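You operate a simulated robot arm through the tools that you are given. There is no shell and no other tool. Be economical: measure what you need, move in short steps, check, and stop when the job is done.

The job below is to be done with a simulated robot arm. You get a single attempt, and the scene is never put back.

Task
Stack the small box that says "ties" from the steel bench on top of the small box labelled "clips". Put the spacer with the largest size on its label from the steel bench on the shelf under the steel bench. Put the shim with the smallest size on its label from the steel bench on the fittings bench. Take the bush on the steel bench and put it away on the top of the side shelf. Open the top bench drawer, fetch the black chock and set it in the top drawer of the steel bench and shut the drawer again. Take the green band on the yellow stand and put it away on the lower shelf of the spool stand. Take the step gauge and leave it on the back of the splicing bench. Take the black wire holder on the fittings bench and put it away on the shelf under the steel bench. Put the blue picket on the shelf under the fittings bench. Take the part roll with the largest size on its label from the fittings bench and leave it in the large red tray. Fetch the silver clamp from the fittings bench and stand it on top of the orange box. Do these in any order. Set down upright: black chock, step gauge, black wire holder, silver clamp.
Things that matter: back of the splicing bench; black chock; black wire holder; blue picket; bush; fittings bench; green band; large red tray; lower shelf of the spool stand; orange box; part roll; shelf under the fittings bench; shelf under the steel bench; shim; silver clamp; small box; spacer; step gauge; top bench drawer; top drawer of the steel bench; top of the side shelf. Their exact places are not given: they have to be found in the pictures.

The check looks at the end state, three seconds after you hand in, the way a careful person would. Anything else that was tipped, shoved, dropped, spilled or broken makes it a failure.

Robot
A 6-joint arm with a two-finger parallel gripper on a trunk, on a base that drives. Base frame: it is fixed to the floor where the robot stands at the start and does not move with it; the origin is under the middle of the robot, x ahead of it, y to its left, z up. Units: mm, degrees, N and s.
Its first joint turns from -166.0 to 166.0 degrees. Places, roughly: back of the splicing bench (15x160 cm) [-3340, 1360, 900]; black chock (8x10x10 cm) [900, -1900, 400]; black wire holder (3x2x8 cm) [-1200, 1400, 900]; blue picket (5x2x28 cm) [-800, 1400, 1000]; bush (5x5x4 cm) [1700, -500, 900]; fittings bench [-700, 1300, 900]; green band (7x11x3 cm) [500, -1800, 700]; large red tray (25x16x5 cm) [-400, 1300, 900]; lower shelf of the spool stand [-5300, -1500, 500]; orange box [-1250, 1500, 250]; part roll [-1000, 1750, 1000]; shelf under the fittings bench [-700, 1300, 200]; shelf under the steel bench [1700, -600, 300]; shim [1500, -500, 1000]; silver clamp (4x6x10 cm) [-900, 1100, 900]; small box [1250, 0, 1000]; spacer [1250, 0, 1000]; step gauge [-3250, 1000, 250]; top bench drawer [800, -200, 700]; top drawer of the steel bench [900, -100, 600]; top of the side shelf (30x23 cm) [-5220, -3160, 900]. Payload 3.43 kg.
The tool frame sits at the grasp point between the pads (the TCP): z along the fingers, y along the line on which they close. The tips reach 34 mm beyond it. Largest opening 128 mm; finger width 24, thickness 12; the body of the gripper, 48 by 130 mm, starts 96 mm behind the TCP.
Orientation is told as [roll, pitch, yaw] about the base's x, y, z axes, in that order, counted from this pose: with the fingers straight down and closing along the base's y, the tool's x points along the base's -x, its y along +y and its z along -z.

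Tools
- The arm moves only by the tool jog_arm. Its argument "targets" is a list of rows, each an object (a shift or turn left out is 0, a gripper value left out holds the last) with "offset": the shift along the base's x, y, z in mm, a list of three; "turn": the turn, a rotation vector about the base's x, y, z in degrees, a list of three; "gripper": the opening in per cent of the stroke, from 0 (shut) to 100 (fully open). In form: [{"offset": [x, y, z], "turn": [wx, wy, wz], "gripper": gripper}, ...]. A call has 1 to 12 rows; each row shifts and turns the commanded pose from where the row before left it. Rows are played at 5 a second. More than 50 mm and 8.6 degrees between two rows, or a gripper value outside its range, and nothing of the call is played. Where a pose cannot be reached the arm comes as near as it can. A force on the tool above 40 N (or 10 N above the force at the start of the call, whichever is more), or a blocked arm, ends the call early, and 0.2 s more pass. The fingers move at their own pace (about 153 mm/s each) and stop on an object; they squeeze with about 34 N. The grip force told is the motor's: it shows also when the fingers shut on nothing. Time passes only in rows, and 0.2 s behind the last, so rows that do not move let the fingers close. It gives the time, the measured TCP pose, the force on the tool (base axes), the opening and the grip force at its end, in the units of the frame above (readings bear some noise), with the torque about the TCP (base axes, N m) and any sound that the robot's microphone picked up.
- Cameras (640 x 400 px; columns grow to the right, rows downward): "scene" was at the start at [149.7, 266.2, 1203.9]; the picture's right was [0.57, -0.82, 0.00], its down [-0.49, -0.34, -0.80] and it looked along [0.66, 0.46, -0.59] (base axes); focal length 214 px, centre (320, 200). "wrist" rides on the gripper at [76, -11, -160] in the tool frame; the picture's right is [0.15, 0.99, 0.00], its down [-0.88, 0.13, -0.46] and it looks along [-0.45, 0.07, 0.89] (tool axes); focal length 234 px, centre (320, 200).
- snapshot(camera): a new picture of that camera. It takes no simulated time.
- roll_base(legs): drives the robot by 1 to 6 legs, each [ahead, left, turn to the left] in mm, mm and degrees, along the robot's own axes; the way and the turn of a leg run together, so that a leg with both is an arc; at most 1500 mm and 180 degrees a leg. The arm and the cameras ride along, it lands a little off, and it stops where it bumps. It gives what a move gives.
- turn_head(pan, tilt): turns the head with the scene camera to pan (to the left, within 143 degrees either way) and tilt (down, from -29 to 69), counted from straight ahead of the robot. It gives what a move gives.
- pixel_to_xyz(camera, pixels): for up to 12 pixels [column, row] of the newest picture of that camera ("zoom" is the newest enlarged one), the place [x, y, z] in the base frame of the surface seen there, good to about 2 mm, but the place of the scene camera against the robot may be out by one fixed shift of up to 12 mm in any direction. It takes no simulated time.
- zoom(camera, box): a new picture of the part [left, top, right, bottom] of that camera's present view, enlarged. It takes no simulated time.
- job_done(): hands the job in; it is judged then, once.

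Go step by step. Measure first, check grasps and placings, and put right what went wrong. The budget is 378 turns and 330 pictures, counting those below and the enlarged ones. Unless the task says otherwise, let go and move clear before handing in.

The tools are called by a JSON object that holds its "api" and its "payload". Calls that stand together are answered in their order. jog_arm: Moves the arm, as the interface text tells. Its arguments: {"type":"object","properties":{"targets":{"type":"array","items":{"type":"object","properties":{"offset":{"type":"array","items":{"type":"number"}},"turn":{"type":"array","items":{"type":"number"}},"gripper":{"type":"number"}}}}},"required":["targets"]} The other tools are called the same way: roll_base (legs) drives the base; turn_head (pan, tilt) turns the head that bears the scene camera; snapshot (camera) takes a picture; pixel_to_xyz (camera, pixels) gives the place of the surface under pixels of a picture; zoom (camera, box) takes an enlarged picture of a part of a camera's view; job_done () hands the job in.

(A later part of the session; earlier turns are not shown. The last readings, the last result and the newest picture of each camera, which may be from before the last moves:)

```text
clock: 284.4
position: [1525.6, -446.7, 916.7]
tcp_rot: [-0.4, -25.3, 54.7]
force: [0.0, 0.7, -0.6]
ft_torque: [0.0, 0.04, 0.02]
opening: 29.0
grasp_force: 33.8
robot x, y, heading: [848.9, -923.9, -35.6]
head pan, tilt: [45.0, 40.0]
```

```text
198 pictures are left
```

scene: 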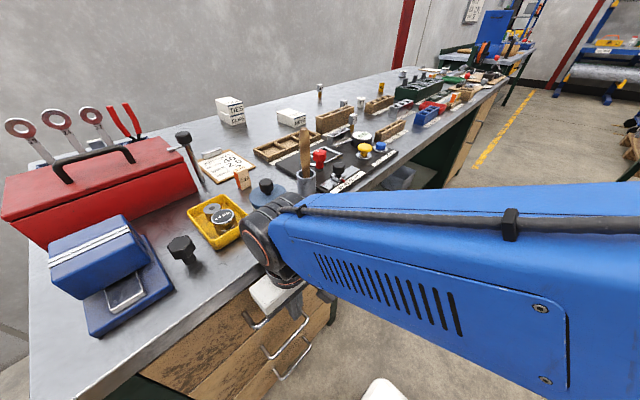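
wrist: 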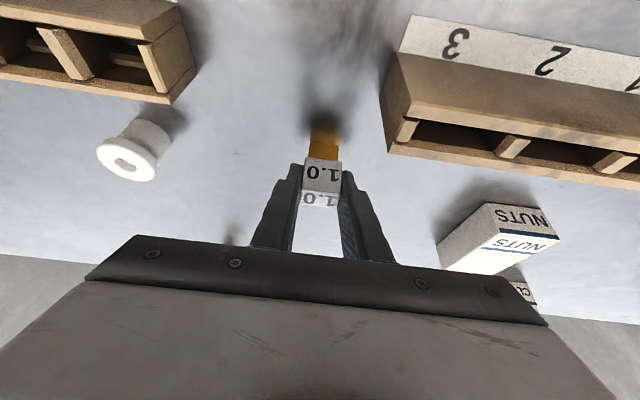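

Shim gripped. Lift, retract and reverse along to the fittings bench.

{"api": "jog_arm", "payload": {"targets": [{"offset": [0, 0, 45]}, {"offset": [0, 0, 45]}, {"offset": [-12, -17, 40]}, {"offset": [-27, -38, 10]}, {"offset": [-27, -38, 5]}, {"offset": [-27, -38, 0]}, {"offset": [-27, -38, 0]}, {"offset": [-27, -38, 0]}, {"offset": [-27, -38, 0]}, {"offset": [-27, -38, 0]}, {"offset": [-27, -38, 0]}]}}

{"api": "roll_base", "payload": {"legs": [[0, -150, 0], [-1500, 0, 0], [-500, 0, 0]]}}

{"api": "turn_head", "payload": {"pan": 95, "tilt": 30}}

{"api": "snapshot", "payload": {"camera": "scene"}}

```text
clock: 286.8
position: [1300.4, -765.2, 1061.3]
tcp_rot: [-0.3, -25.2, 54.8]
force: [1.0, 1.3, -0.9]
ft_torque: [-0.03, 0.03, -0.02]
opening: 28.9
grasp_force: 33.6
robot x, y, heading: [846.7, -923.6, -35.5]
head pan, tilt: [45.0, 40.0]
```

```text
clock: 297.8
position: [-432.1, 265.4, 1061.8]
tcp_rot: [-0.4, -25.2, 55.4]
force: [0.1, 0.7, -0.4]
ft_torque: [-0.03, -0.04, 0.01]
opening: 28.9
grasp_force: 33.6
robot x, y, heading: [-878.1, 100.8, -34.5]
head pan, tilt: [45.0, 40.0]
```

```text
clock: 299.0
position: [-432.4, 263.9, 1063.3]
tcp_rot: [-0.3, -25.3, 55.5]
force: [0.6, -0.7, -0.3]
ft_torque: [0.04, 0.0, 0.06]
opening: 29.1
grasp_force: 33.9
robot x, y, heading: [-877.4, 101.2, -35.0]
head pan, tilt: [95.0, 30.0]
```

```text
197 pictures are left
```

scene: 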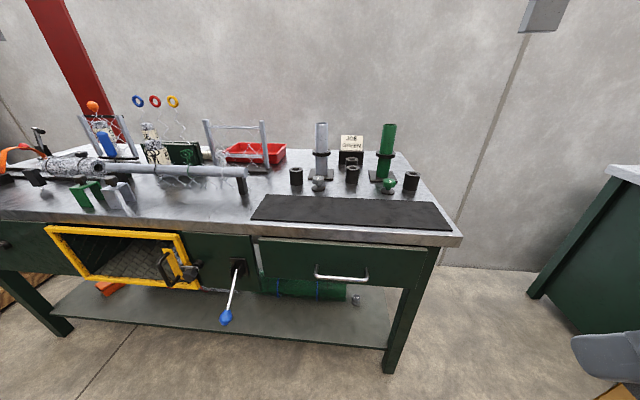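

{"api": "zoom", "payload": {"camera": "scene", "box": [0, 80, 240, 230]}}

{"api": "zoom", "payload": {"camera": "scene", "box": [220, 100, 460, 250]}}

{"api": "pixel_to_xyz", "payload": {"camera": "scene", "pixels": [[460, 235], [440, 243], [255, 222], [100, 210], [5, 205], [400, 155], [300, 340], [340, 190], [420, 200], [250, 160], [60, 320], [330, 340]]}}

```text
2.67 times, centred on (120, 155) of scene
```

zoom: 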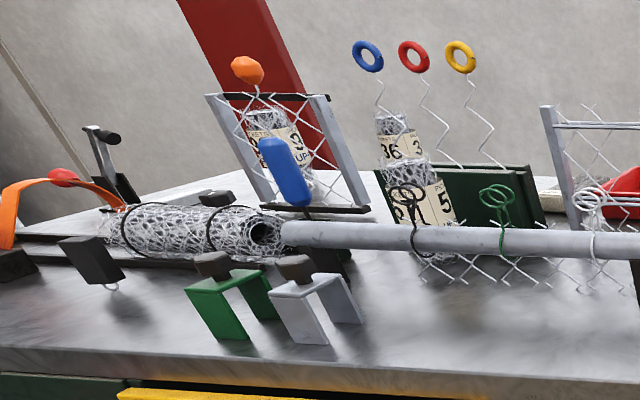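

```text
2.67 times, centred on (340, 175) of scene
```

zoom: 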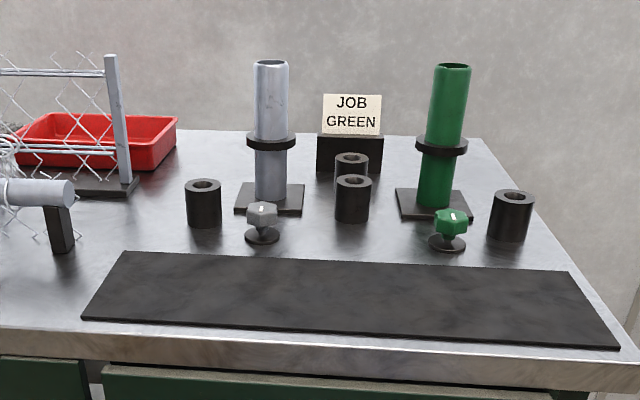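

```text
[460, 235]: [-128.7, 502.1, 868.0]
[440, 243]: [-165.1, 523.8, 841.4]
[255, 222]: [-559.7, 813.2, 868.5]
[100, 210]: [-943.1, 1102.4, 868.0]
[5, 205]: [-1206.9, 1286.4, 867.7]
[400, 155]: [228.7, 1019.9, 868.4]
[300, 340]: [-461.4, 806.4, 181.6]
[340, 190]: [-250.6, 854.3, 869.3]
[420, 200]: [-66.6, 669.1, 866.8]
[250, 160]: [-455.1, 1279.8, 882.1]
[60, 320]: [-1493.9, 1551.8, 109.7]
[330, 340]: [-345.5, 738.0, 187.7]
```

{"api": "pixel_to_xyz", "payload": {"camera": "scene", "pixels": [[434, 190], [425, 172], [411, 190], [400, 170], [446, 202], [360, 172], [340, 185]]}}

```text
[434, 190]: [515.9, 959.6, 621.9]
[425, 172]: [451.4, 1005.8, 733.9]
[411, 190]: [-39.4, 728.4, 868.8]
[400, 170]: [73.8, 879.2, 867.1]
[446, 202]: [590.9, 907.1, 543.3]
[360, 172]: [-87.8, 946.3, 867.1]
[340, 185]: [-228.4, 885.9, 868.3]
```

Bench edge is V≈335. I'll set the shim on the free part of the bench near U≈-1030; drive there.

{"api": "roll_base", "payload": {"legs": [[0, 0, -0.7], [-560, 0, 0], [0, 170, 0]]}}

{"api": "snapshot", "payload": {"camera": "wrist"}}

{"api": "snapshot", "payload": {"camera": "scene"}}

```text
clock: 303.5
position: [-774.8, 712.0, 1062.8]
tcp_rot: [-0.4, -25.2, 54.5]
force: [0.2, 0.3, 0.2]
ft_torque: [-0.01, 0.0, -0.03]
opening: 29.1
grasp_force: 33.9
robot x, y, heading: [-1224.4, 553.9, -35.7]
head pan, tilt: [95.0, 30.0]
```

```text
194 pictures are left
```

wrist: 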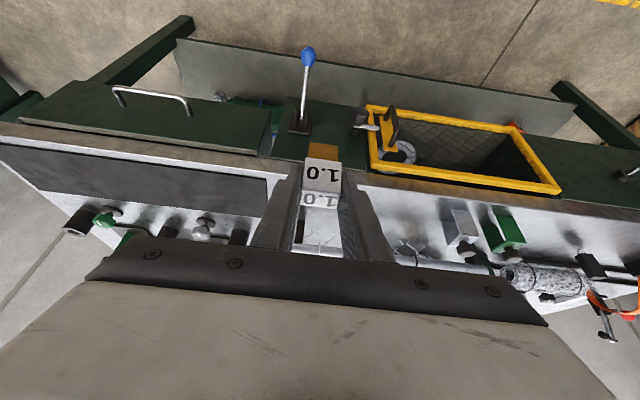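

```text
193 pictures are left
```

scene: 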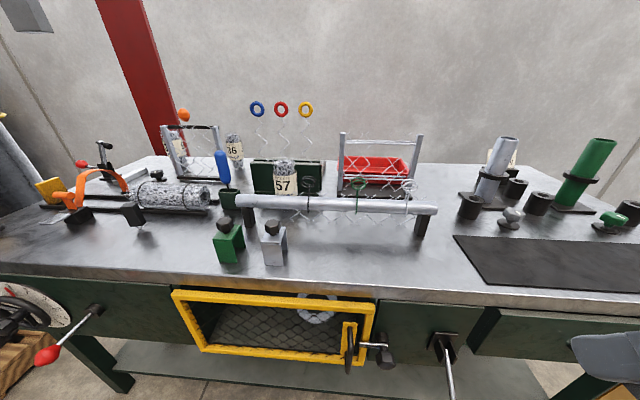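

{"api": "pixel_to_xyz", "payload": {"camera": "scene", "pixels": [[360, 255], [350, 240], [400, 265], [275, 262], [270, 228], [268, 240], [225, 170], [227, 200], [285, 185], [375, 165], [133, 215], [330, 225]]}}

{"api": "zoom", "payload": {"camera": "scene", "box": [20, 90, 340, 280]}}

```text
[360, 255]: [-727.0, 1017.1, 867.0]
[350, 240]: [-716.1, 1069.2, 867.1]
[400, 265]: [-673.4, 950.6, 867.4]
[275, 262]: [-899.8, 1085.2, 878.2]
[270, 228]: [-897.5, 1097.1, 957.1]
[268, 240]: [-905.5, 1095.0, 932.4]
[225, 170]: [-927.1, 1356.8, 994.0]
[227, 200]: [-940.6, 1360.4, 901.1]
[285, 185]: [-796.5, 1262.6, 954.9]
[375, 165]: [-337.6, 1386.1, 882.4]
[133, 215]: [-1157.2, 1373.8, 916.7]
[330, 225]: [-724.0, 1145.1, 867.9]
```

```text
2.00 times, centred on (180, 185) of scene
```

zoom: 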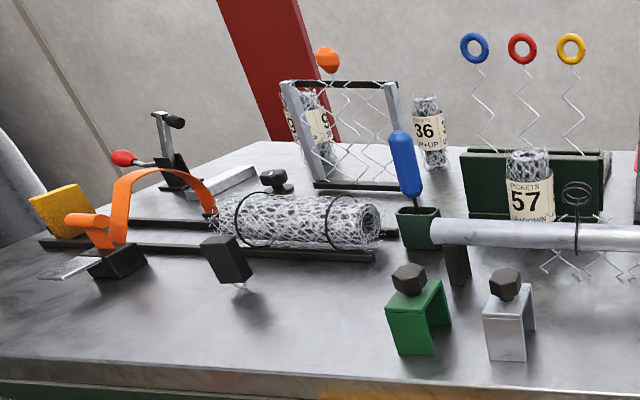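

I set the shim at about (-702,1027) on the fittings bench.

{"api": "jog_arm", "payload": {"targets": [{"offset": [10.5, 45, -8]}, {"offset": [10.5, 45, -8]}, {"offset": [10.5, 45, -8]}, {"offset": [10.5, 45, -8]}, {"offset": [10.5, 45, -8]}, {"offset": [10.5, 45, -8]}, {"offset": [10.5, 45, -8]}, {"offset": [0, 0, -40]}, {"offset": [0, 0, -30]}, {}, {}]}}

{"api": "snapshot", "payload": {"camera": "wrist"}}

{"api": "pixel_to_xyz", "payload": {"camera": "wrist", "pixels": [[320, 125], [320, 100], [320, 145], [240, 140], [400, 140]]}}

```text
clock: 305.9
position: [-702.6, 1028.5, 931.3]
tcp_rot: [-0.4, -25.3, 54.5]
force: [0.5, -0.3, 0.4]
ft_torque: [0.02, -0.02, 0.01]
opening: 29.0
grasp_force: 34.0
robot x, y, heading: [-1224.7, 555.6, -35.7]
head pan, tilt: [95.0, 30.0]
```

```text
191 pictures are left
```

wrist: 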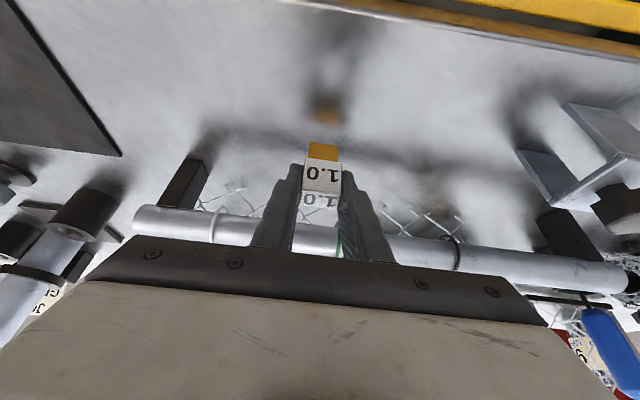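

```text
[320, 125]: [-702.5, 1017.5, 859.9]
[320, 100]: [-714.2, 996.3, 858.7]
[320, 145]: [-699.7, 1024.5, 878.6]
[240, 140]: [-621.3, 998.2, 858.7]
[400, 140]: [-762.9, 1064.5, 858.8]
```

{"api": "jog_arm", "payload": {"targets": [{"offset": [0, 0, -8]}, {"offset": [0, 0, -4]}, {}, {}, {"gripper": 45}, {}, {}, {"offset": [0, 0, 40]}, {"offset": [-10, -15, 40]}, {"offset": [-10, -15, 30]}, {}]}}

{"api": "snapshot", "payload": {"camera": "wrist"}}

```text
clock: 308.3
position: [-722.4, 996.1, 1033.0]
tcp_rot: [-0.4, -25.3, 54.5]
force: [-0.1, -0.4, 1.3]
ft_torque: [0.0, 0.02, 0.03]
opening: 57.7
grasp_force: 0.0
robot x, y, heading: [-1223.4, 556.3, -35.7]
head pan, tilt: [95.0, 30.0]
```

```text
190 pictures are left
```

wrist: 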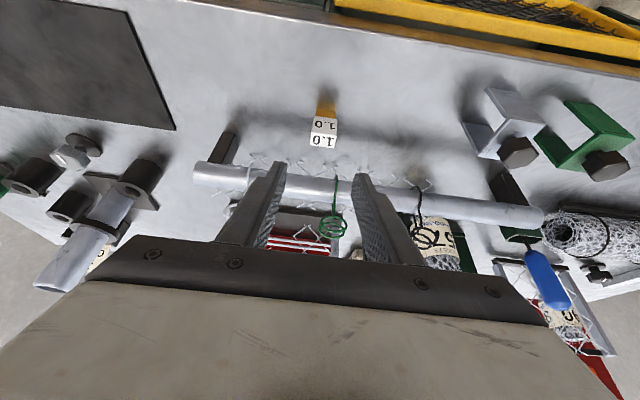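

Shim placed. Now look closely at the silver clamp.

{"api": "jog_arm", "payload": {"targets": [{"offset": [-40, 6, 8]}, {"offset": [-40, 6, 8]}, {"offset": [-40, 6, 5]}, {"offset": [-40, 6, 5]}, {}]}}

{"api": "snapshot", "payload": {"camera": "wrist"}}

{"api": "zoom", "payload": {"camera": "wrist", "box": [260, 50, 420, 170]}}

```text
clock: 309.4
position: [-777.4, 994.2, 1049.2]
tcp_rot: [-1.0, -24.5, 46.1]
force: [0.2, 0.5, 0.0]
ft_torque: [0.0, -0.05, -0.03]
opening: 57.5
grasp_force: 0.1
robot x, y, heading: [-1224.0, 558.1, -35.9]
head pan, tilt: [95.0, 30.0]
stopped in row 5: the arm was blocked; the commanded pose is now the measured one
```

```text
189 pictures are left
```

wrist: 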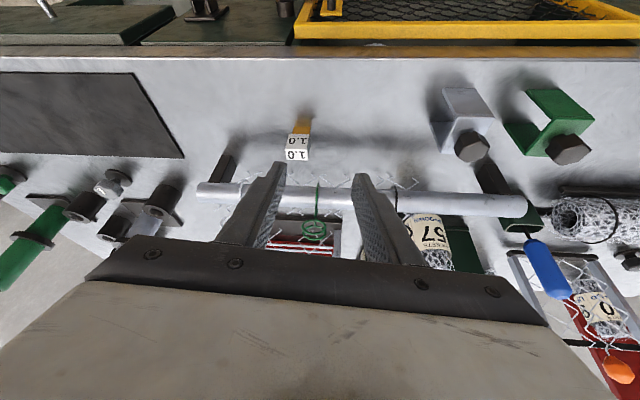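

```text
3.33 times, centred on (340, 110) of wrist
```

zoom: 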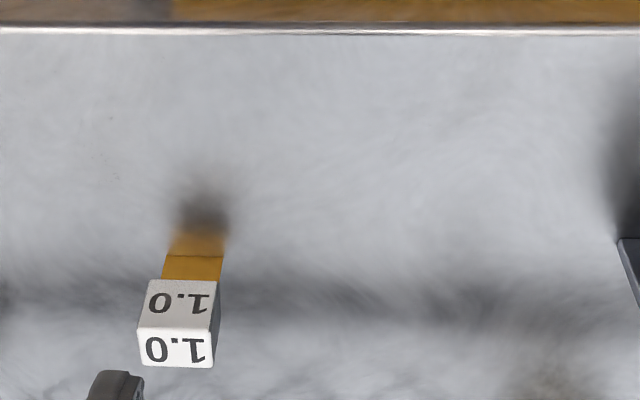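

The arm met the camera mast: I must keep it ahead of abeam. I ease off and drive the base back instead.

{"api": "jog_arm", "payload": {"targets": [{"offset": [35, -12, 0]}, {"offset": [35, -12, 0], "turn": [0, 0, 8.3]}, {}]}}

{"api": "roll_base", "payload": {"legs": [[-370, 0, 0]]}}

{"api": "snapshot", "payload": {"camera": "wrist"}}

{"api": "zoom", "payload": {"camera": "wrist", "box": [200, 40, 400, 170]}}

```text
clock: 310.2
position: [-713.0, 972.1, 1047.7]
tcp_rot: [-1.0, -24.4, 54.8]
force: [0.0, 1.1, 1.3]
ft_torque: [0.02, 0.02, 0.01]
opening: 57.5
grasp_force: 0.0
robot x, y, heading: [-1225.8, 555.1, -35.9]
head pan, tilt: [95.0, 30.0]
```

```text
clock: 312.6
position: [-1014.4, 1188.2, 1049.1]
tcp_rot: [-1.0, -24.6, 55.6]
force: [-0.3, -0.1, -1.2]
ft_torque: [0.03, 0.02, 0.0]
opening: 57.5
grasp_force: 0.1
robot x, y, heading: [-1515.8, 766.2, -34.7]
head pan, tilt: [95.0, 30.0]
```

```text
187 pictures are left
```

wrist: 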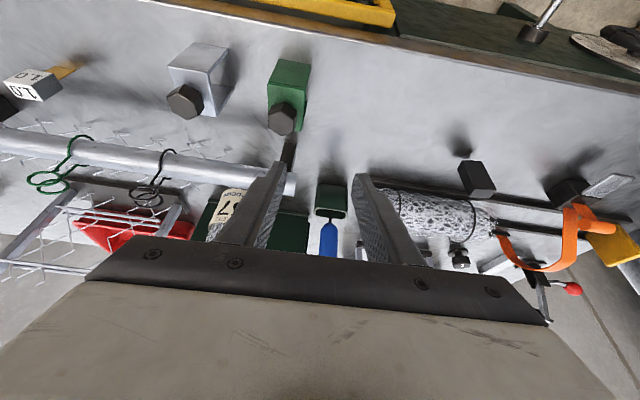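

```text
3.08 times, centred on (300, 105) of wrist
```

zoom: 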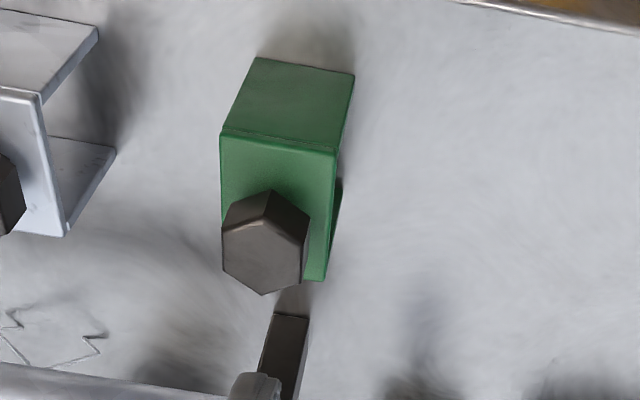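

{"api": "zoom", "payload": {"camera": "wrist", "box": [140, 20, 260, 130]}}

{"api": "pixel_to_xyz", "payload": {"camera": "wrist", "pixels": [[187, 102], [170, 68], [210, 73], [192, 45], [226, 50], [195, 85], [205, 108], [222, 85], [172, 100], [200, 100]]}}

```text
3.64 times, centred on (200, 75) of wrist
```

zoom: 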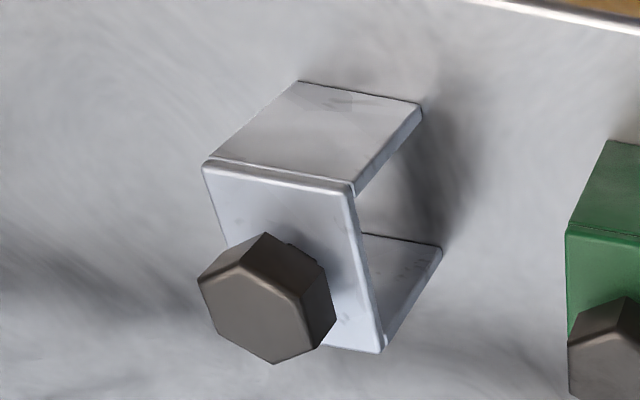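

```text
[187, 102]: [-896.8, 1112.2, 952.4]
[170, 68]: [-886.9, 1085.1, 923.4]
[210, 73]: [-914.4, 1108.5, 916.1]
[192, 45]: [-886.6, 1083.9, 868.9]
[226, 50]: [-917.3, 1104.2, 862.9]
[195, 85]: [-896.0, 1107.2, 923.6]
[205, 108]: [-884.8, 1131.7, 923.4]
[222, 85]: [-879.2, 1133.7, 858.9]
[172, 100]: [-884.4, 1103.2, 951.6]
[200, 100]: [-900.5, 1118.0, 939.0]
```

{"api": "turn_head", "payload": {"pan": 105, "tilt": 45}}

{"api": "snapshot", "payload": {"camera": "scene"}}

```text
clock: 313.3
position: [-1012.7, 1187.9, 1049.3]
tcp_rot: [-1.0, -24.5, 55.7]
force: [-0.3, 0.6, 0.1]
ft_torque: [0.03, -0.01, 0.02]
opening: 57.7
grasp_force: 0.0
robot x, y, heading: [-1515.2, 761.3, -34.8]
head pan, tilt: [105.0, 45.0]
```

```text
184 pictures are left
```

scene: 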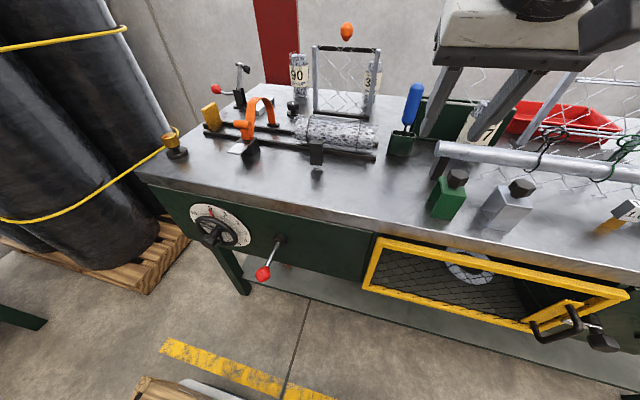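

Roll "90" is the largest of 36/57/90. I drive away a bit to see the orange box below.

{"api": "roll_base", "payload": {"legs": [[0, -420, -1]]}}

{"api": "turn_head", "payload": {"pan": 100, "tilt": 35}}

{"api": "snapshot", "payload": {"camera": "scene"}}

{"api": "zoom", "payload": {"camera": "scene", "box": [180, 180, 420, 330]}}

```text
clock: 315.9
position: [-1249.2, 841.7, 1048.0]
tcp_rot: [-1.0, -24.6, 54.9]
force: [0.5, -0.5, 0.2]
ft_torque: [-0.01, 0.01, -0.02]
opening: 57.4
grasp_force: 0.1
robot x, y, heading: [-1757.9, 423.8, -35.7]
head pan, tilt: [105.0, 45.0]
```

```text
clock: 316.6
position: [-1248.3, 841.0, 1047.5]
tcp_rot: [-1.0, -24.6, 54.8]
force: [-0.1, 0.3, -0.7]
ft_torque: [0.0, 0.01, 0.0]
opening: 57.6
grasp_force: 0.1
robot x, y, heading: [-1758.2, 425.3, -35.6]
head pan, tilt: [100.0, 35.0]
```

```text
183 pictures are left
```

scene: 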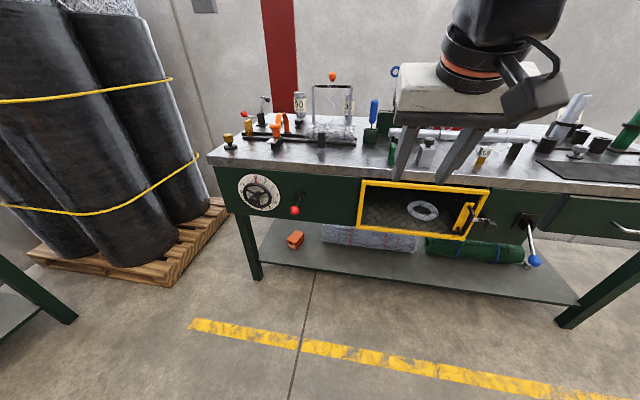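

```text
2.67 times, centred on (300, 255) of scene
```

zoom: 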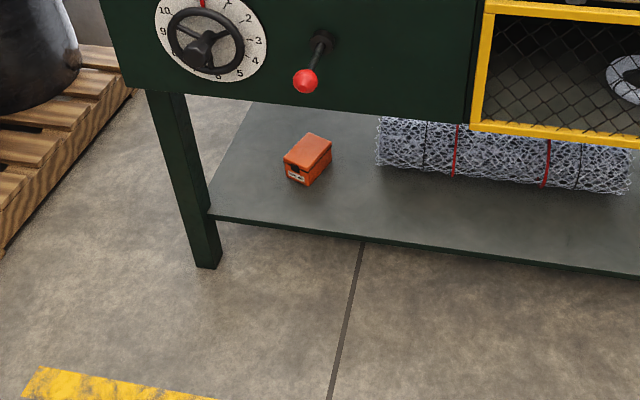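

{"api": "pixel_to_xyz", "payload": {"camera": "zoom", "pixels": [[308, 148], [286, 160], [306, 168], [331, 147], [308, 134], [290, 180], [360, 210], [240, 180], [305, 80], [470, 125], [300, 105], [450, 200]]}}

{"api": "pixel_to_xyz", "payload": {"camera": "scene", "pixels": [[275, 275], [400, 280], [320, 262], [260, 190], [355, 222], [258, 278], [475, 275], [530, 262]]}}

```text
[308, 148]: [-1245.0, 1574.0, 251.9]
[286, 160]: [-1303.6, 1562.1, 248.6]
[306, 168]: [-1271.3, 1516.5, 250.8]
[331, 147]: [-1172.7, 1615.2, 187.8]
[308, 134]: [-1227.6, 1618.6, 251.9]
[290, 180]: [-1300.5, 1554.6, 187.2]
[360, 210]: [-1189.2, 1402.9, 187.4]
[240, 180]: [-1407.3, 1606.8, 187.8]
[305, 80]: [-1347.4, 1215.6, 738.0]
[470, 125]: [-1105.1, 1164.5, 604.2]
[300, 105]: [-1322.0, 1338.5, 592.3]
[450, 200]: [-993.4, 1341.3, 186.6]
```

```text
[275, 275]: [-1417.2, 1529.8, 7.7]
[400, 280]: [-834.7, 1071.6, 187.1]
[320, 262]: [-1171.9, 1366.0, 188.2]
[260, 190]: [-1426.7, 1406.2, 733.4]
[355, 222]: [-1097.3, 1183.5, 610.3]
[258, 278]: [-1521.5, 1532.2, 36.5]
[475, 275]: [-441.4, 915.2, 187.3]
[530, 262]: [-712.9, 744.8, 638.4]
```

Orange box top is at about (-1250,1567,244). I set the tool to a flat tilt in front of the silver clamp and come closer.

{"api": "jog_arm", "payload": {"targets": [{"offset": [26, -19, -10], "turn": [6.6, -4.7, 0]}, {"offset": [26, -19, -10], "turn": [6.6, -4.7, 0]}, {"offset": [26, -19, -20], "turn": [6.6, -4.7, 0]}, {"offset": [26, -19, -30], "turn": [6.6, -4.7, 0]}, {"offset": [0, 0, -35], "turn": [6.6, -4.7, 0]}, {"offset": [0, 0, -35]}, {}, {}]}}

{"api": "roll_base", "payload": {"legs": [[0, 280, 0]]}}

{"api": "snapshot", "payload": {"camera": "wrist"}}

```text
clock: 318.4
position: [-1144.3, 765.6, 913.1]
tcp_rot: [-1.6, -64.9, 55.4]
force: [0.9, -0.7, -0.1]
ft_torque: [-0.01, -0.02, 0.0]
opening: 57.6
grasp_force: 0.0
out of reach, approached as far as the arm can: row 6
robot x, y, heading: [-1755.9, 423.5, -35.3]
head pan, tilt: [100.0, 35.0]
```

```text
clock: 320.4
position: [-985.6, 999.0, 914.2]
tcp_rot: [-1.6, -65.0, 55.9]
force: [-0.1, -0.4, 0.3]
ft_torque: [-0.02, -0.02, -0.01]
opening: 57.6
grasp_force: 0.2
robot x, y, heading: [-1594.9, 650.1, -35.2]
head pan, tilt: [100.0, 35.0]
```

```text
181 pictures are left
```

wrist: 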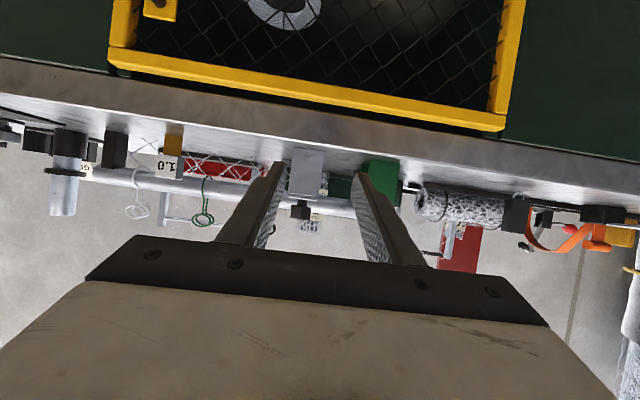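

{"api": "pixel_to_xyz", "payload": {"camera": "wrist", "pixels": [[293, 175], [321, 178], [363, 175], [364, 190], [305, 155], [300, 208], [395, 185]]}}

```text
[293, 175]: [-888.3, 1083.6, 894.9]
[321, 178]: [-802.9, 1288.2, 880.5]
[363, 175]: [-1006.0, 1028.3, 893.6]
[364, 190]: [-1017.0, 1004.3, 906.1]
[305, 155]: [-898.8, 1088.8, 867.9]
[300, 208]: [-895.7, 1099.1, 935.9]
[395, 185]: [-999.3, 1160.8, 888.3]
```

Align by 11 mm and move straight in around the clamp.

{"api": "jog_arm", "payload": {"targets": [{"offset": [9, -6, -11]}, {"offset": [28, 40, 0]}, {"offset": [28, 40, 0]}, {}, {}]}}

{"api": "snapshot", "payload": {"camera": "wrist"}}

```text
clock: 321.6
position: [-921.8, 1074.4, 904.5]
tcp_rot: [-1.6, -65.1, 55.9]
force: [-0.4, -1.0, -0.8]
ft_torque: [-0.02, 0.01, 0.04]
opening: 57.3
grasp_force: 0.0
robot x, y, heading: [-1597.3, 654.5, -35.3]
head pan, tilt: [100.0, 35.0]
```

```text
180 pictures are left
```

wrist: 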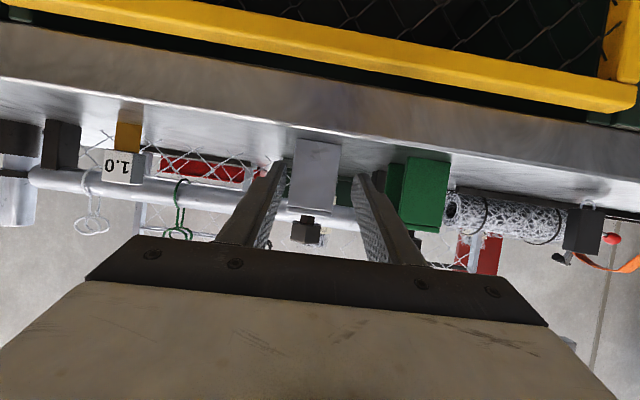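

{"api": "jog_arm", "payload": {"targets": [{"offset": [15, 20, 0]}, {"offset": [14, 20, 0]}, {}, {}, {"gripper": 0}, {}, {}, {}]}}

{"api": "snapshot", "payload": {"camera": "wrist"}}

```text
clock: 323.4
position: [-892.9, 1112.7, 902.2]
tcp_rot: [-1.5, -64.9, 55.9]
force: [-0.3, 2.7, 2.9]
ft_torque: [0.19, 0.09, 0.02]
opening: 40.0
grasp_force: 33.7
robot x, y, heading: [-1596.0, 653.2, -34.9]
head pan, tilt: [100.0, 35.0]
```

```text
179 pictures are left
```

wrist: 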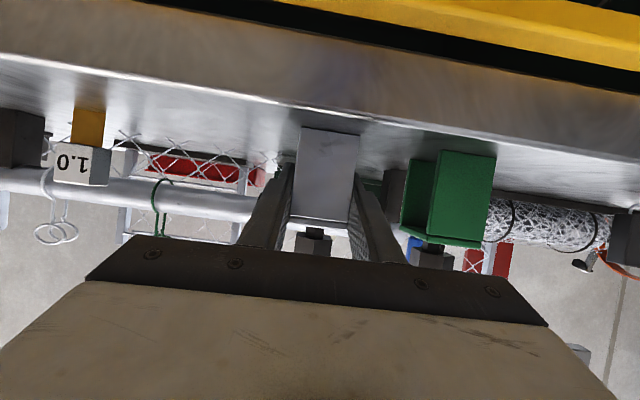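

Gripped (40 mm). Lift, back out and drive to the orange box.

{"api": "jog_arm", "payload": {"targets": [{"offset": [0, 0, 25]}, {"offset": [0, 0, 25]}, {}]}}

{"api": "roll_base", "payload": {"legs": [[0, -300, 0], [-560, 0, -0.8]]}}

{"api": "jog_arm", "payload": {"targets": [{"offset": [0, 0, -48], "turn": [0, 0, -4]}, {"offset": [0, 0, -48], "turn": [0, 0, -4]}, {"offset": [0, 0, -48], "turn": [0, 0, -4]}, {"offset": [0, 0, -48], "turn": [0, 0, -4]}, {"offset": [0, 0, -48], "turn": [0, 0, -3]}, {"offset": [0, 0, -48]}, {"offset": [0, 0, -48]}, {"offset": [0, 0, -48]}, {"offset": [0, 0, -48]}, {"offset": [0, 0, -48]}, {"offset": [0, 0, -48]}, {"offset": [0, 0, -48]}]}}

{"api": "snapshot", "payload": {"camera": "wrist"}}

```text
clock: 324.2
position: [-893.9, 1112.8, 951.3]
tcp_rot: [-1.6, -65.0, 55.9]
force: [0.3, 0.2, -2.5]
ft_torque: [-0.03, 0.02, 0.01]
opening: 39.9
grasp_force: 33.8
robot x, y, heading: [-1596.7, 651.1, -35.1]
head pan, tilt: [100.0, 35.0]
```

```text
clock: 329.1
position: [-1523.4, 1188.3, 950.7]
tcp_rot: [-1.7, -65.1, 55.2]
force: [0.5, 0.4, -1.3]
ft_torque: [-0.03, 0.05, -0.01]
opening: 39.7
grasp_force: 34.6
robot x, y, heading: [-2234.7, 733.6, -35.9]
head pan, tilt: [100.0, 35.0]
```

```text
clock: 331.6
position: [-1523.3, 1184.9, 389.5]
tcp_rot: [-1.5, -65.0, 36.2]
force: [-0.1, -1.4, -1.4]
ft_torque: [-0.05, 0.01, 0.03]
opening: 39.8
grasp_force: 33.3
out of reach, approached as far as the arm can: row 1, 2
robot x, y, heading: [-2230.9, 737.6, -35.6]
head pan, tilt: [100.0, 35.0]
```

```text
178 pictures are left
```

wrist: 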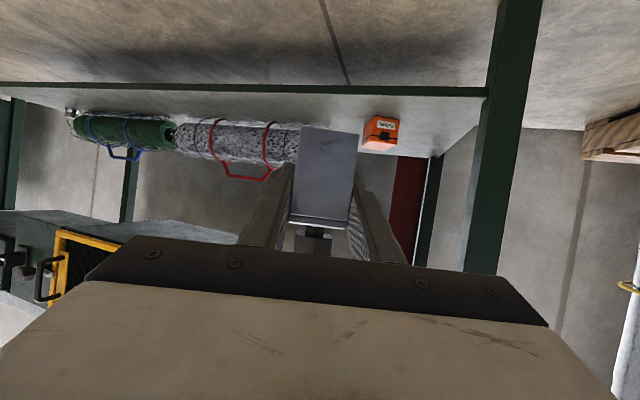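

{"api": "zoom", "payload": {"camera": "wrist", "box": [340, 100, 420, 170]}}

{"api": "pixel_to_xyz", "payload": {"camera": "wrist", "pixels": [[362, 142], [393, 143], [380, 147], [372, 118], [398, 122], [368, 130], [365, 149], [391, 150], [490, 150], [440, 95]]}}

```text
5.71 times, centred on (380, 135) of wrist
```

zoom: 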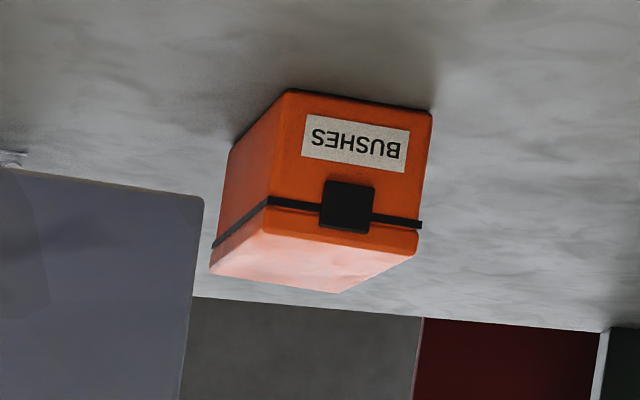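

```text
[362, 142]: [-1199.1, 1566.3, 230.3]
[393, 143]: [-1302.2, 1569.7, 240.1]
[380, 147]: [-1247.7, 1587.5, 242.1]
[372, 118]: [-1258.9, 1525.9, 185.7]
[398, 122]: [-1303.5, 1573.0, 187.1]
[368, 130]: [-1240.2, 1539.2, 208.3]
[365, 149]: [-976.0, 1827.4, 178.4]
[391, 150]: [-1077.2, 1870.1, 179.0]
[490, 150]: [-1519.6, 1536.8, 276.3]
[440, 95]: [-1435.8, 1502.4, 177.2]
```

Drive in under the bench with the clamp held above the box height.

{"api": "roll_base", "payload": {"legs": [[0, 385, 0]]}}

{"api": "snapshot", "payload": {"camera": "wrist"}}

```text
clock: 334.1
position: [-1292.5, 1509.7, 388.6]
tcp_rot: [-1.6, -64.9, 36.5]
force: [0.0, -0.5, -0.9]
ft_torque: [-0.01, 0.0, 0.01]
opening: 39.7
grasp_force: 34.2
robot x, y, heading: [-2003.9, 1058.3, -35.6]
head pan, tilt: [100.0, 35.0]
```

```text
176 pictures are left
```

wrist: 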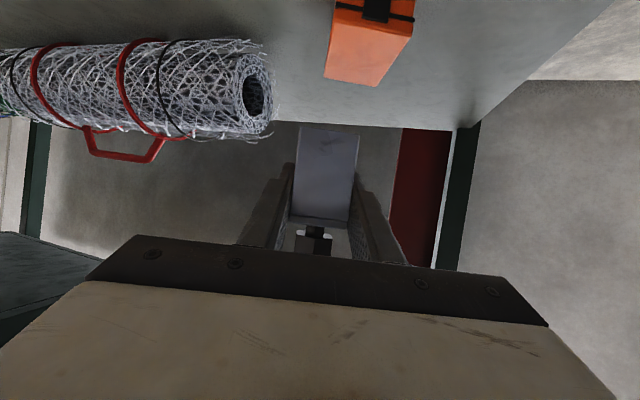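

{"api": "pixel_to_xyz", "payload": {"camera": "wrist", "pixels": [[336, 10], [410, 22], [378, 82], [326, 75], [365, 50], [405, 40]]}}

```text
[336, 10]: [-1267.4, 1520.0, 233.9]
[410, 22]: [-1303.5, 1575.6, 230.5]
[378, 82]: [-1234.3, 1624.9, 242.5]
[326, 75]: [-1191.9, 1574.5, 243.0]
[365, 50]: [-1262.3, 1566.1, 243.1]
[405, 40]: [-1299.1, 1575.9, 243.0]
```

{"api": "jog_arm", "payload": {"targets": [{"offset": [20, 30, 0]}, {"offset": [19.5, 31, 0]}, {"offset": [0, 0, -35]}, {"offset": [0, 0, -35]}, {"offset": [0, 0, -20]}, {}, {}]}}

{"api": "snapshot", "payload": {"camera": "wrist"}}

```text
clock: 335.9
position: [-1244.8, 1537.8, 271.3]
tcp_rot: [-3.1, -63.3, 37.2]
force: [3.0, 8.6, 32.8]
ft_torque: [1.55, -0.15, 0.19]
opening: 39.4
grasp_force: 33.5
robot x, y, heading: [-2003.7, 1028.9, -37.2]
head pan, tilt: [100.0, 35.0]
stopped in row 7: the arm was blocked; the commanded pose is now the measured one
```

```text
175 pictures are left
```

wrist: 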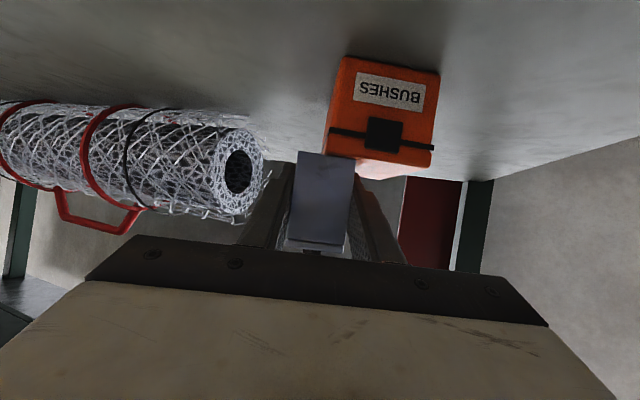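

The arm was blocked and the base got nudged. I raise the tool and look at what touched.

{"api": "jog_arm", "payload": {"targets": [{"offset": [0, 0, 30]}, {"offset": [0, 0, 30]}, {}]}}

{"api": "turn_head", "payload": {"pan": 75, "tilt": 40}}

{"api": "snapshot", "payload": {"camera": "scene"}}

{"api": "snapshot", "payload": {"camera": "wrist"}}

```text
clock: 336.2
position: [-1243.6, 1536.7, 269.8]
tcp_rot: [-3.1, -63.8, 37.3]
force: [9.8, 20.3, 66.5]
ft_torque: [2.24, -0.2, -0.27]
opening: 39.7
grasp_force: 33.9
robot x, y, heading: [-2002.2, 1023.7, -37.3]
head pan, tilt: [100.0, 35.0]
stopped in row 1: the force on the tool passed its limit at 81 N (the readings are from after the stop); the commanded pose is now the measured one
```

```text
clock: 337.1
position: [-1245.8, 1534.2, 270.0]
tcp_rot: [-3.4, -63.8, 37.4]
force: [1.4, 23.6, 99.7]
ft_torque: [3.45, -0.3, 0.04]
opening: 39.6
grasp_force: 33.8
robot x, y, heading: [-2005.3, 1025.8, -37.4]
head pan, tilt: [75.0, 40.0]
```

```text
174 pictures are left
```

scene: 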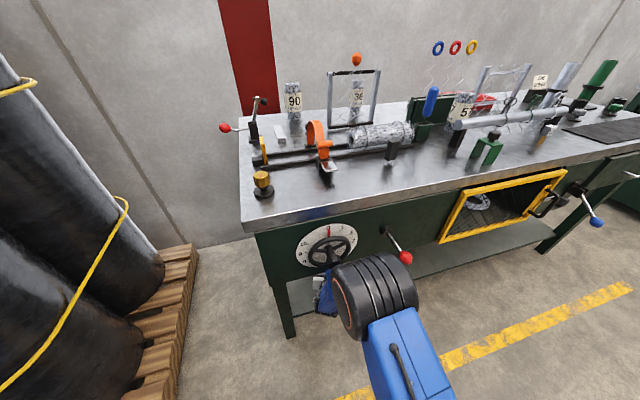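

```text
173 pictures are left
```

wrist: 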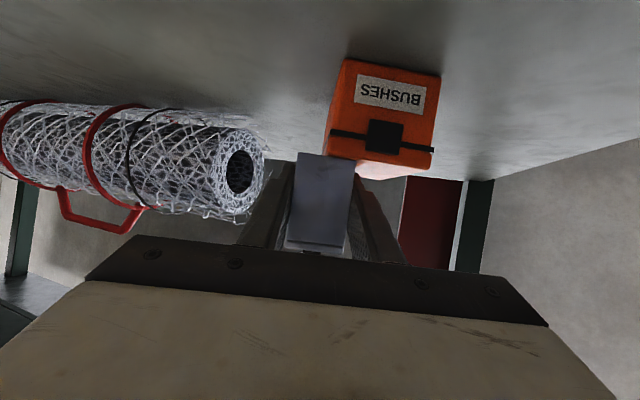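

The elbow presses on the handwheel side. I back the base straight out.

{"api": "roll_base", "payload": {"legs": [[0, -60, 0]]}}

{"api": "snapshot", "payload": {"camera": "wrist"}}

```text
clock: 337.8
position: [-1246.9, 1534.5, 269.8]
tcp_rot: [-3.4, -63.9, 37.4]
force: [-2.6, -3.2, 11.0]
ft_torque: [0.29, 0.0, 0.09]
opening: 39.6
grasp_force: 33.7
robot x, y, heading: [-2001.7, 1024.4, -37.0]
head pan, tilt: [75.0, 40.0]
stopped in leg 1: the force on the tool passed its limit at 126 N (the readings are from after the stop); the commanded pose is now the measured one
```

```text
172 pictures are left
```

wrist: 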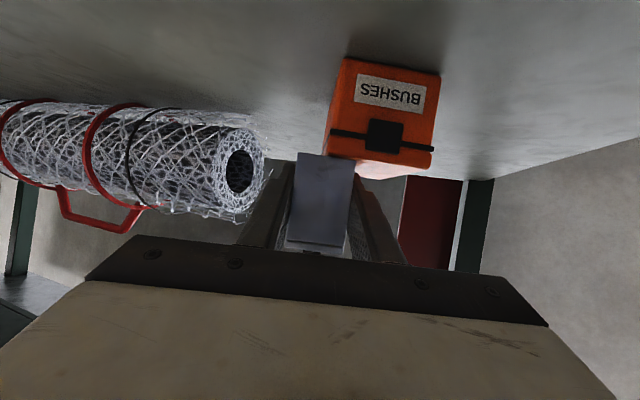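

{"api": "jog_arm", "payload": {"targets": [{"offset": [-3, -5, 8]}, {}]}}

{"api": "pixel_to_xyz", "payload": {"camera": "wrist", "pixels": [[345, 62], [438, 75], [430, 160], [330, 155], [300, 160], [350, 165], [240, 200], [262, 160], [275, 200]]}}

{"api": "zoom", "payload": {"camera": "scene", "box": [240, 200, 480, 350]}}

```text
clock: 338.4
position: [-1249.4, 1531.3, 275.3]
tcp_rot: [-3.4, -63.6, 37.4]
force: [-0.1, 0.5, -2.5]
ft_torque: [0.0, 0.03, 0.02]
opening: 39.8
grasp_force: 34.1
robot x, y, heading: [-2006.9, 1022.7, -37.0]
head pan, tilt: [75.0, 40.0]
```

```text
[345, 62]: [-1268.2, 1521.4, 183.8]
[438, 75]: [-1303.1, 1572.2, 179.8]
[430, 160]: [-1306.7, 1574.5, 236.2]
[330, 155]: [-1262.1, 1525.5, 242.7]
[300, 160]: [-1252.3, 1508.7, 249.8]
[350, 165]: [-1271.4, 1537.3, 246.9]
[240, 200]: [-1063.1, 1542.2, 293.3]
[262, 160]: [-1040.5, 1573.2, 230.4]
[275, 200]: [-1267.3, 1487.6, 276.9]
```

```text
2.67 times, centred on (360, 275) of scene
```

zoom: 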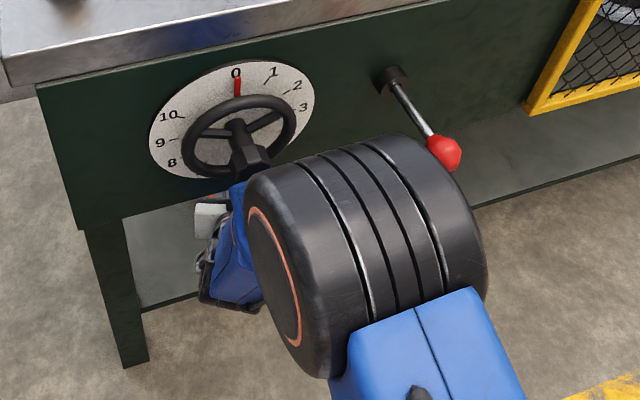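

Free again: the clamp had pressed on the box corner and slid in the grip. I raise, shift to the box centre and check.

{"api": "jog_arm", "payload": {"targets": [{"offset": [0, 0, 25]}, {"offset": [-2, 20, 5]}, {"offset": [-2, 19, 0]}, {}, {}]}}

{"api": "snapshot", "payload": {"camera": "wrist"}}

{"api": "pixel_to_xyz", "payload": {"camera": "wrist", "pixels": [[300, 160], [350, 168], [295, 235], [343, 240], [320, 200], [300, 175], [346, 180], [360, 110], [400, 120]]}}

```text
clock: 339.6
position: [-1260.7, 1557.8, 305.4]
tcp_rot: [-3.6, -63.2, 37.6]
force: [-0.7, -0.6, -2.0]
ft_torque: [-0.03, 0.02, 0.01]
opening: 39.6
grasp_force: 34.0
robot x, y, heading: [-2012.1, 1020.8, -37.0]
head pan, tilt: [75.0, 40.0]
```

```text
170 pictures are left
```

wrist: 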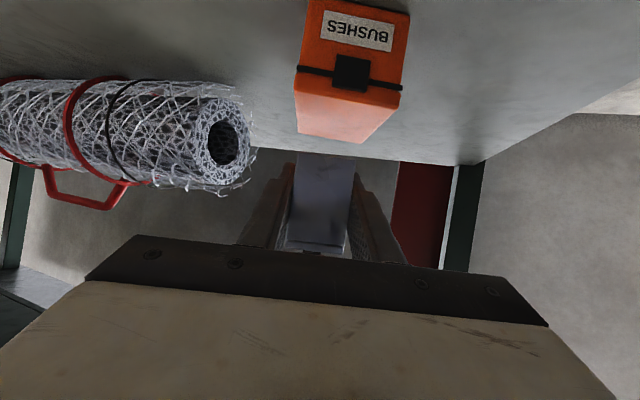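

```text
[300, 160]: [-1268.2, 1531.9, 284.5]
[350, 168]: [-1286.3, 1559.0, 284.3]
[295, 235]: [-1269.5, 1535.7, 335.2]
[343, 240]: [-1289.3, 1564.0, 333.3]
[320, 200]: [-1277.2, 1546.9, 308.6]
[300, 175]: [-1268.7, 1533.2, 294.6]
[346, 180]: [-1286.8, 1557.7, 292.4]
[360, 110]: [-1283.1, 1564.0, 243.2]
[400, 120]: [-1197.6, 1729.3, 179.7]
```

Clamp is still vertical, bottom ≈25 mm below TCP. Shift (5,10) and lower.

{"api": "jog_arm", "payload": {"targets": [{"offset": [5, 10, 0]}, {"offset": [0, 0, -15]}, {"offset": [0, 0, -15]}, {}, {}]}}

{"api": "snapshot", "payload": {"camera": "wrist"}}

{"api": "pixel_to_xyz", "payload": {"camera": "wrist", "pixels": [[300, 158], [350, 164], [325, 110], [310, 145], [360, 150], [300, 130], [395, 150]]}}

```text
clock: 340.8
position: [-1242.9, 1563.2, 282.8]
tcp_rot: [-3.2, -64.0, 36.7]
force: [-1.3, -0.3, -2.9]
ft_torque: [0.0, -0.09, -0.05]
opening: 39.8
grasp_force: 33.9
robot x, y, heading: [-2002.7, 1015.1, -37.8]
head pan, tilt: [75.0, 40.0]
```

```text
169 pictures are left
```

wrist: 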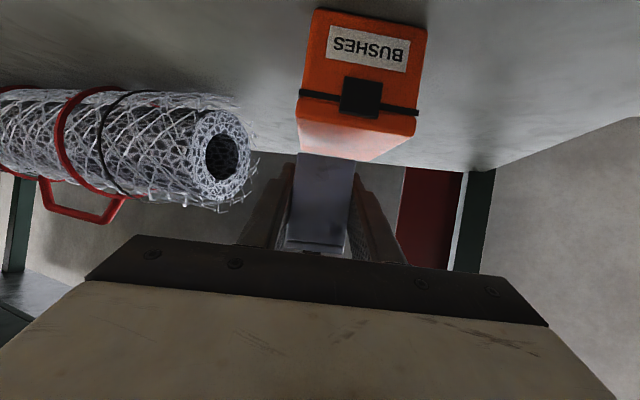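

```text
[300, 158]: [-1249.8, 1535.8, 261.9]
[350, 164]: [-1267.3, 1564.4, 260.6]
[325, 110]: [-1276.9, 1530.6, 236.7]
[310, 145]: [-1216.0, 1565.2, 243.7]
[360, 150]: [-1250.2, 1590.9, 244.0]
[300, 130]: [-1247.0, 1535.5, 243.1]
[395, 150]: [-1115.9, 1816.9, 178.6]
```

{"api": "jog_arm", "payload": {"targets": [{"offset": [-13, 6, 0]}, {"offset": [0, 0, -8]}, {"offset": [0, 0, -5]}, {}, {}]}}

{"api": "snapshot", "payload": {"camera": "wrist"}}

{"api": "pixel_to_xyz", "payload": {"camera": "wrist", "pixels": [[300, 158], [350, 164], [298, 154], [352, 160], [300, 130], [395, 130]]}}

```text
clock: 342.1
position: [-1244.0, 1562.5, 276.6]
tcp_rot: [-2.8, -64.5, 35.8]
force: [-0.3, 0.4, -1.6]
ft_torque: [-0.03, -0.01, -0.01]
opening: 39.8
grasp_force: 33.8
robot x, y, heading: [-1994.8, 1012.1, -38.1]
head pan, tilt: [75.0, 40.0]
stopped in row 5: the arm was blocked; the commanded pose is now the measured one
```

```text
168 pictures are left
```

wrist: 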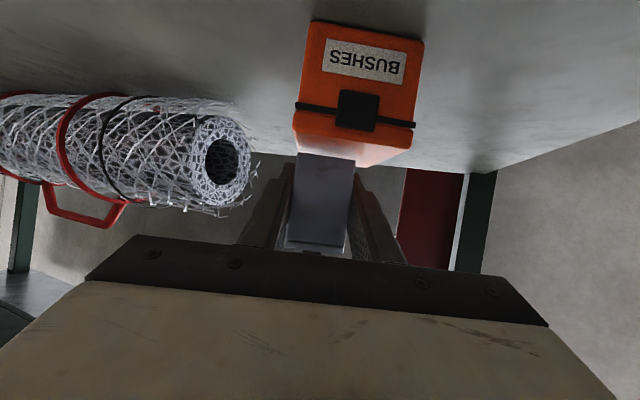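

```text
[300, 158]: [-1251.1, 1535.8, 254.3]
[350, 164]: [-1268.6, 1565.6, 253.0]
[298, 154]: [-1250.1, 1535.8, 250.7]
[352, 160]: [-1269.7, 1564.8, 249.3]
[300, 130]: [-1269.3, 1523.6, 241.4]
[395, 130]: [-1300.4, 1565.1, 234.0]
```

{"api": "snapshot", "payload": {"camera": "scene"}}

{"api": "pixel_to_xyz", "payload": {"camera": "scene", "pixels": [[330, 250], [325, 265], [345, 300], [370, 280], [405, 257], [395, 310], [340, 275], [320, 300]]}}

```text
167 pictures are left
```

scene: 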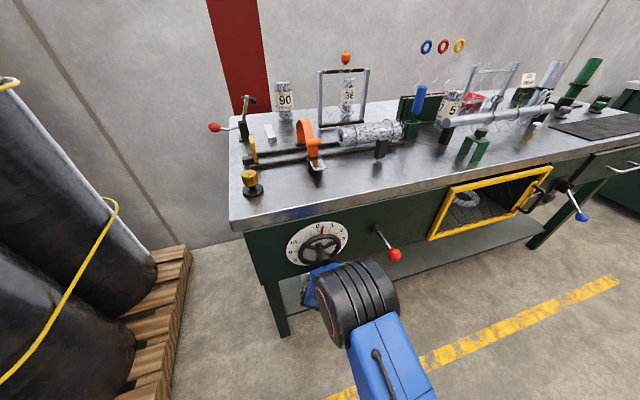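

```text
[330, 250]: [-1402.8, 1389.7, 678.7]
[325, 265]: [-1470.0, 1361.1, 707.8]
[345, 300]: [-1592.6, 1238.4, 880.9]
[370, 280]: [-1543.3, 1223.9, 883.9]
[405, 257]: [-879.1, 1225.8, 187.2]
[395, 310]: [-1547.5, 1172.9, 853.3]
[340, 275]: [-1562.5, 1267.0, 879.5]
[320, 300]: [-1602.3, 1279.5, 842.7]
```

The forearm meets the handwheel. I raise, move the base out so the forearm lies flatter, and reach in again.

{"api": "jog_arm", "payload": {"targets": [{"offset": [-3, -4, 20]}, {"offset": [0, 0, 15]}, {}]}}

{"api": "roll_base", "payload": {"legs": [[0, -150, 0], [0, 0, 2.4]]}}

{"api": "jog_arm", "payload": {"targets": [{"offset": [25, 30, 0], "turn": [0, 0, -1]}, {"offset": [25, 30, 0]}, {"offset": [25, 30, 0]}, {}, {}]}}

{"api": "snapshot", "payload": {"camera": "wrist"}}

```text
clock: 342.9
position: [-1253.8, 1557.3, 293.7]
tcp_rot: [-3.8, -63.1, 36.9]
force: [-0.1, 0.7, -2.8]
ft_torque: [-0.03, -0.02, -0.01]
opening: 39.8
grasp_force: 33.8
robot x, y, heading: [-1995.3, 1010.2, -38.2]
head pan, tilt: [75.0, 40.0]
```

```text
clock: 344.7
position: [-1364.3, 1474.4, 305.5]
tcp_rot: [-3.0, -64.1, 38.7]
force: [-0.6, 0.3, -1.4]
ft_torque: [0.01, 0.0, 0.02]
opening: 39.7
grasp_force: 34.3
robot x, y, heading: [-2091.3, 893.5, -35.7]
head pan, tilt: [75.0, 40.0]
```

```text
clock: 345.9
position: [-1288.8, 1564.3, 303.9]
tcp_rot: [-3.0, -64.0, 37.6]
force: [0.2, 0.8, -2.5]
ft_torque: [0.02, 0.01, 0.0]
opening: 39.7
grasp_force: 33.9
robot x, y, heading: [-2092.3, 898.4, -35.8]
head pan, tilt: [75.0, 40.0]
```

```text
166 pictures are left
```

wrist: 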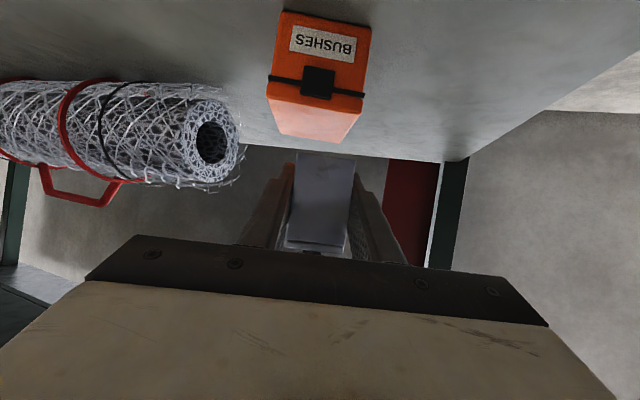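

{"api": "pixel_to_xyz", "payload": {"camera": "wrist", "pixels": [[268, 95], [363, 108], [342, 138], [278, 130], [310, 115], [300, 158], [350, 166]]}}

```text
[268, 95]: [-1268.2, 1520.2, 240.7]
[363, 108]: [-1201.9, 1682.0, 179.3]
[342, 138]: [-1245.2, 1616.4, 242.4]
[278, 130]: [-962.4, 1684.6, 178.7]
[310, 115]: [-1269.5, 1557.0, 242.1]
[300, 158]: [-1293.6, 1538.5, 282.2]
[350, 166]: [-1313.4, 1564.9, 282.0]
```

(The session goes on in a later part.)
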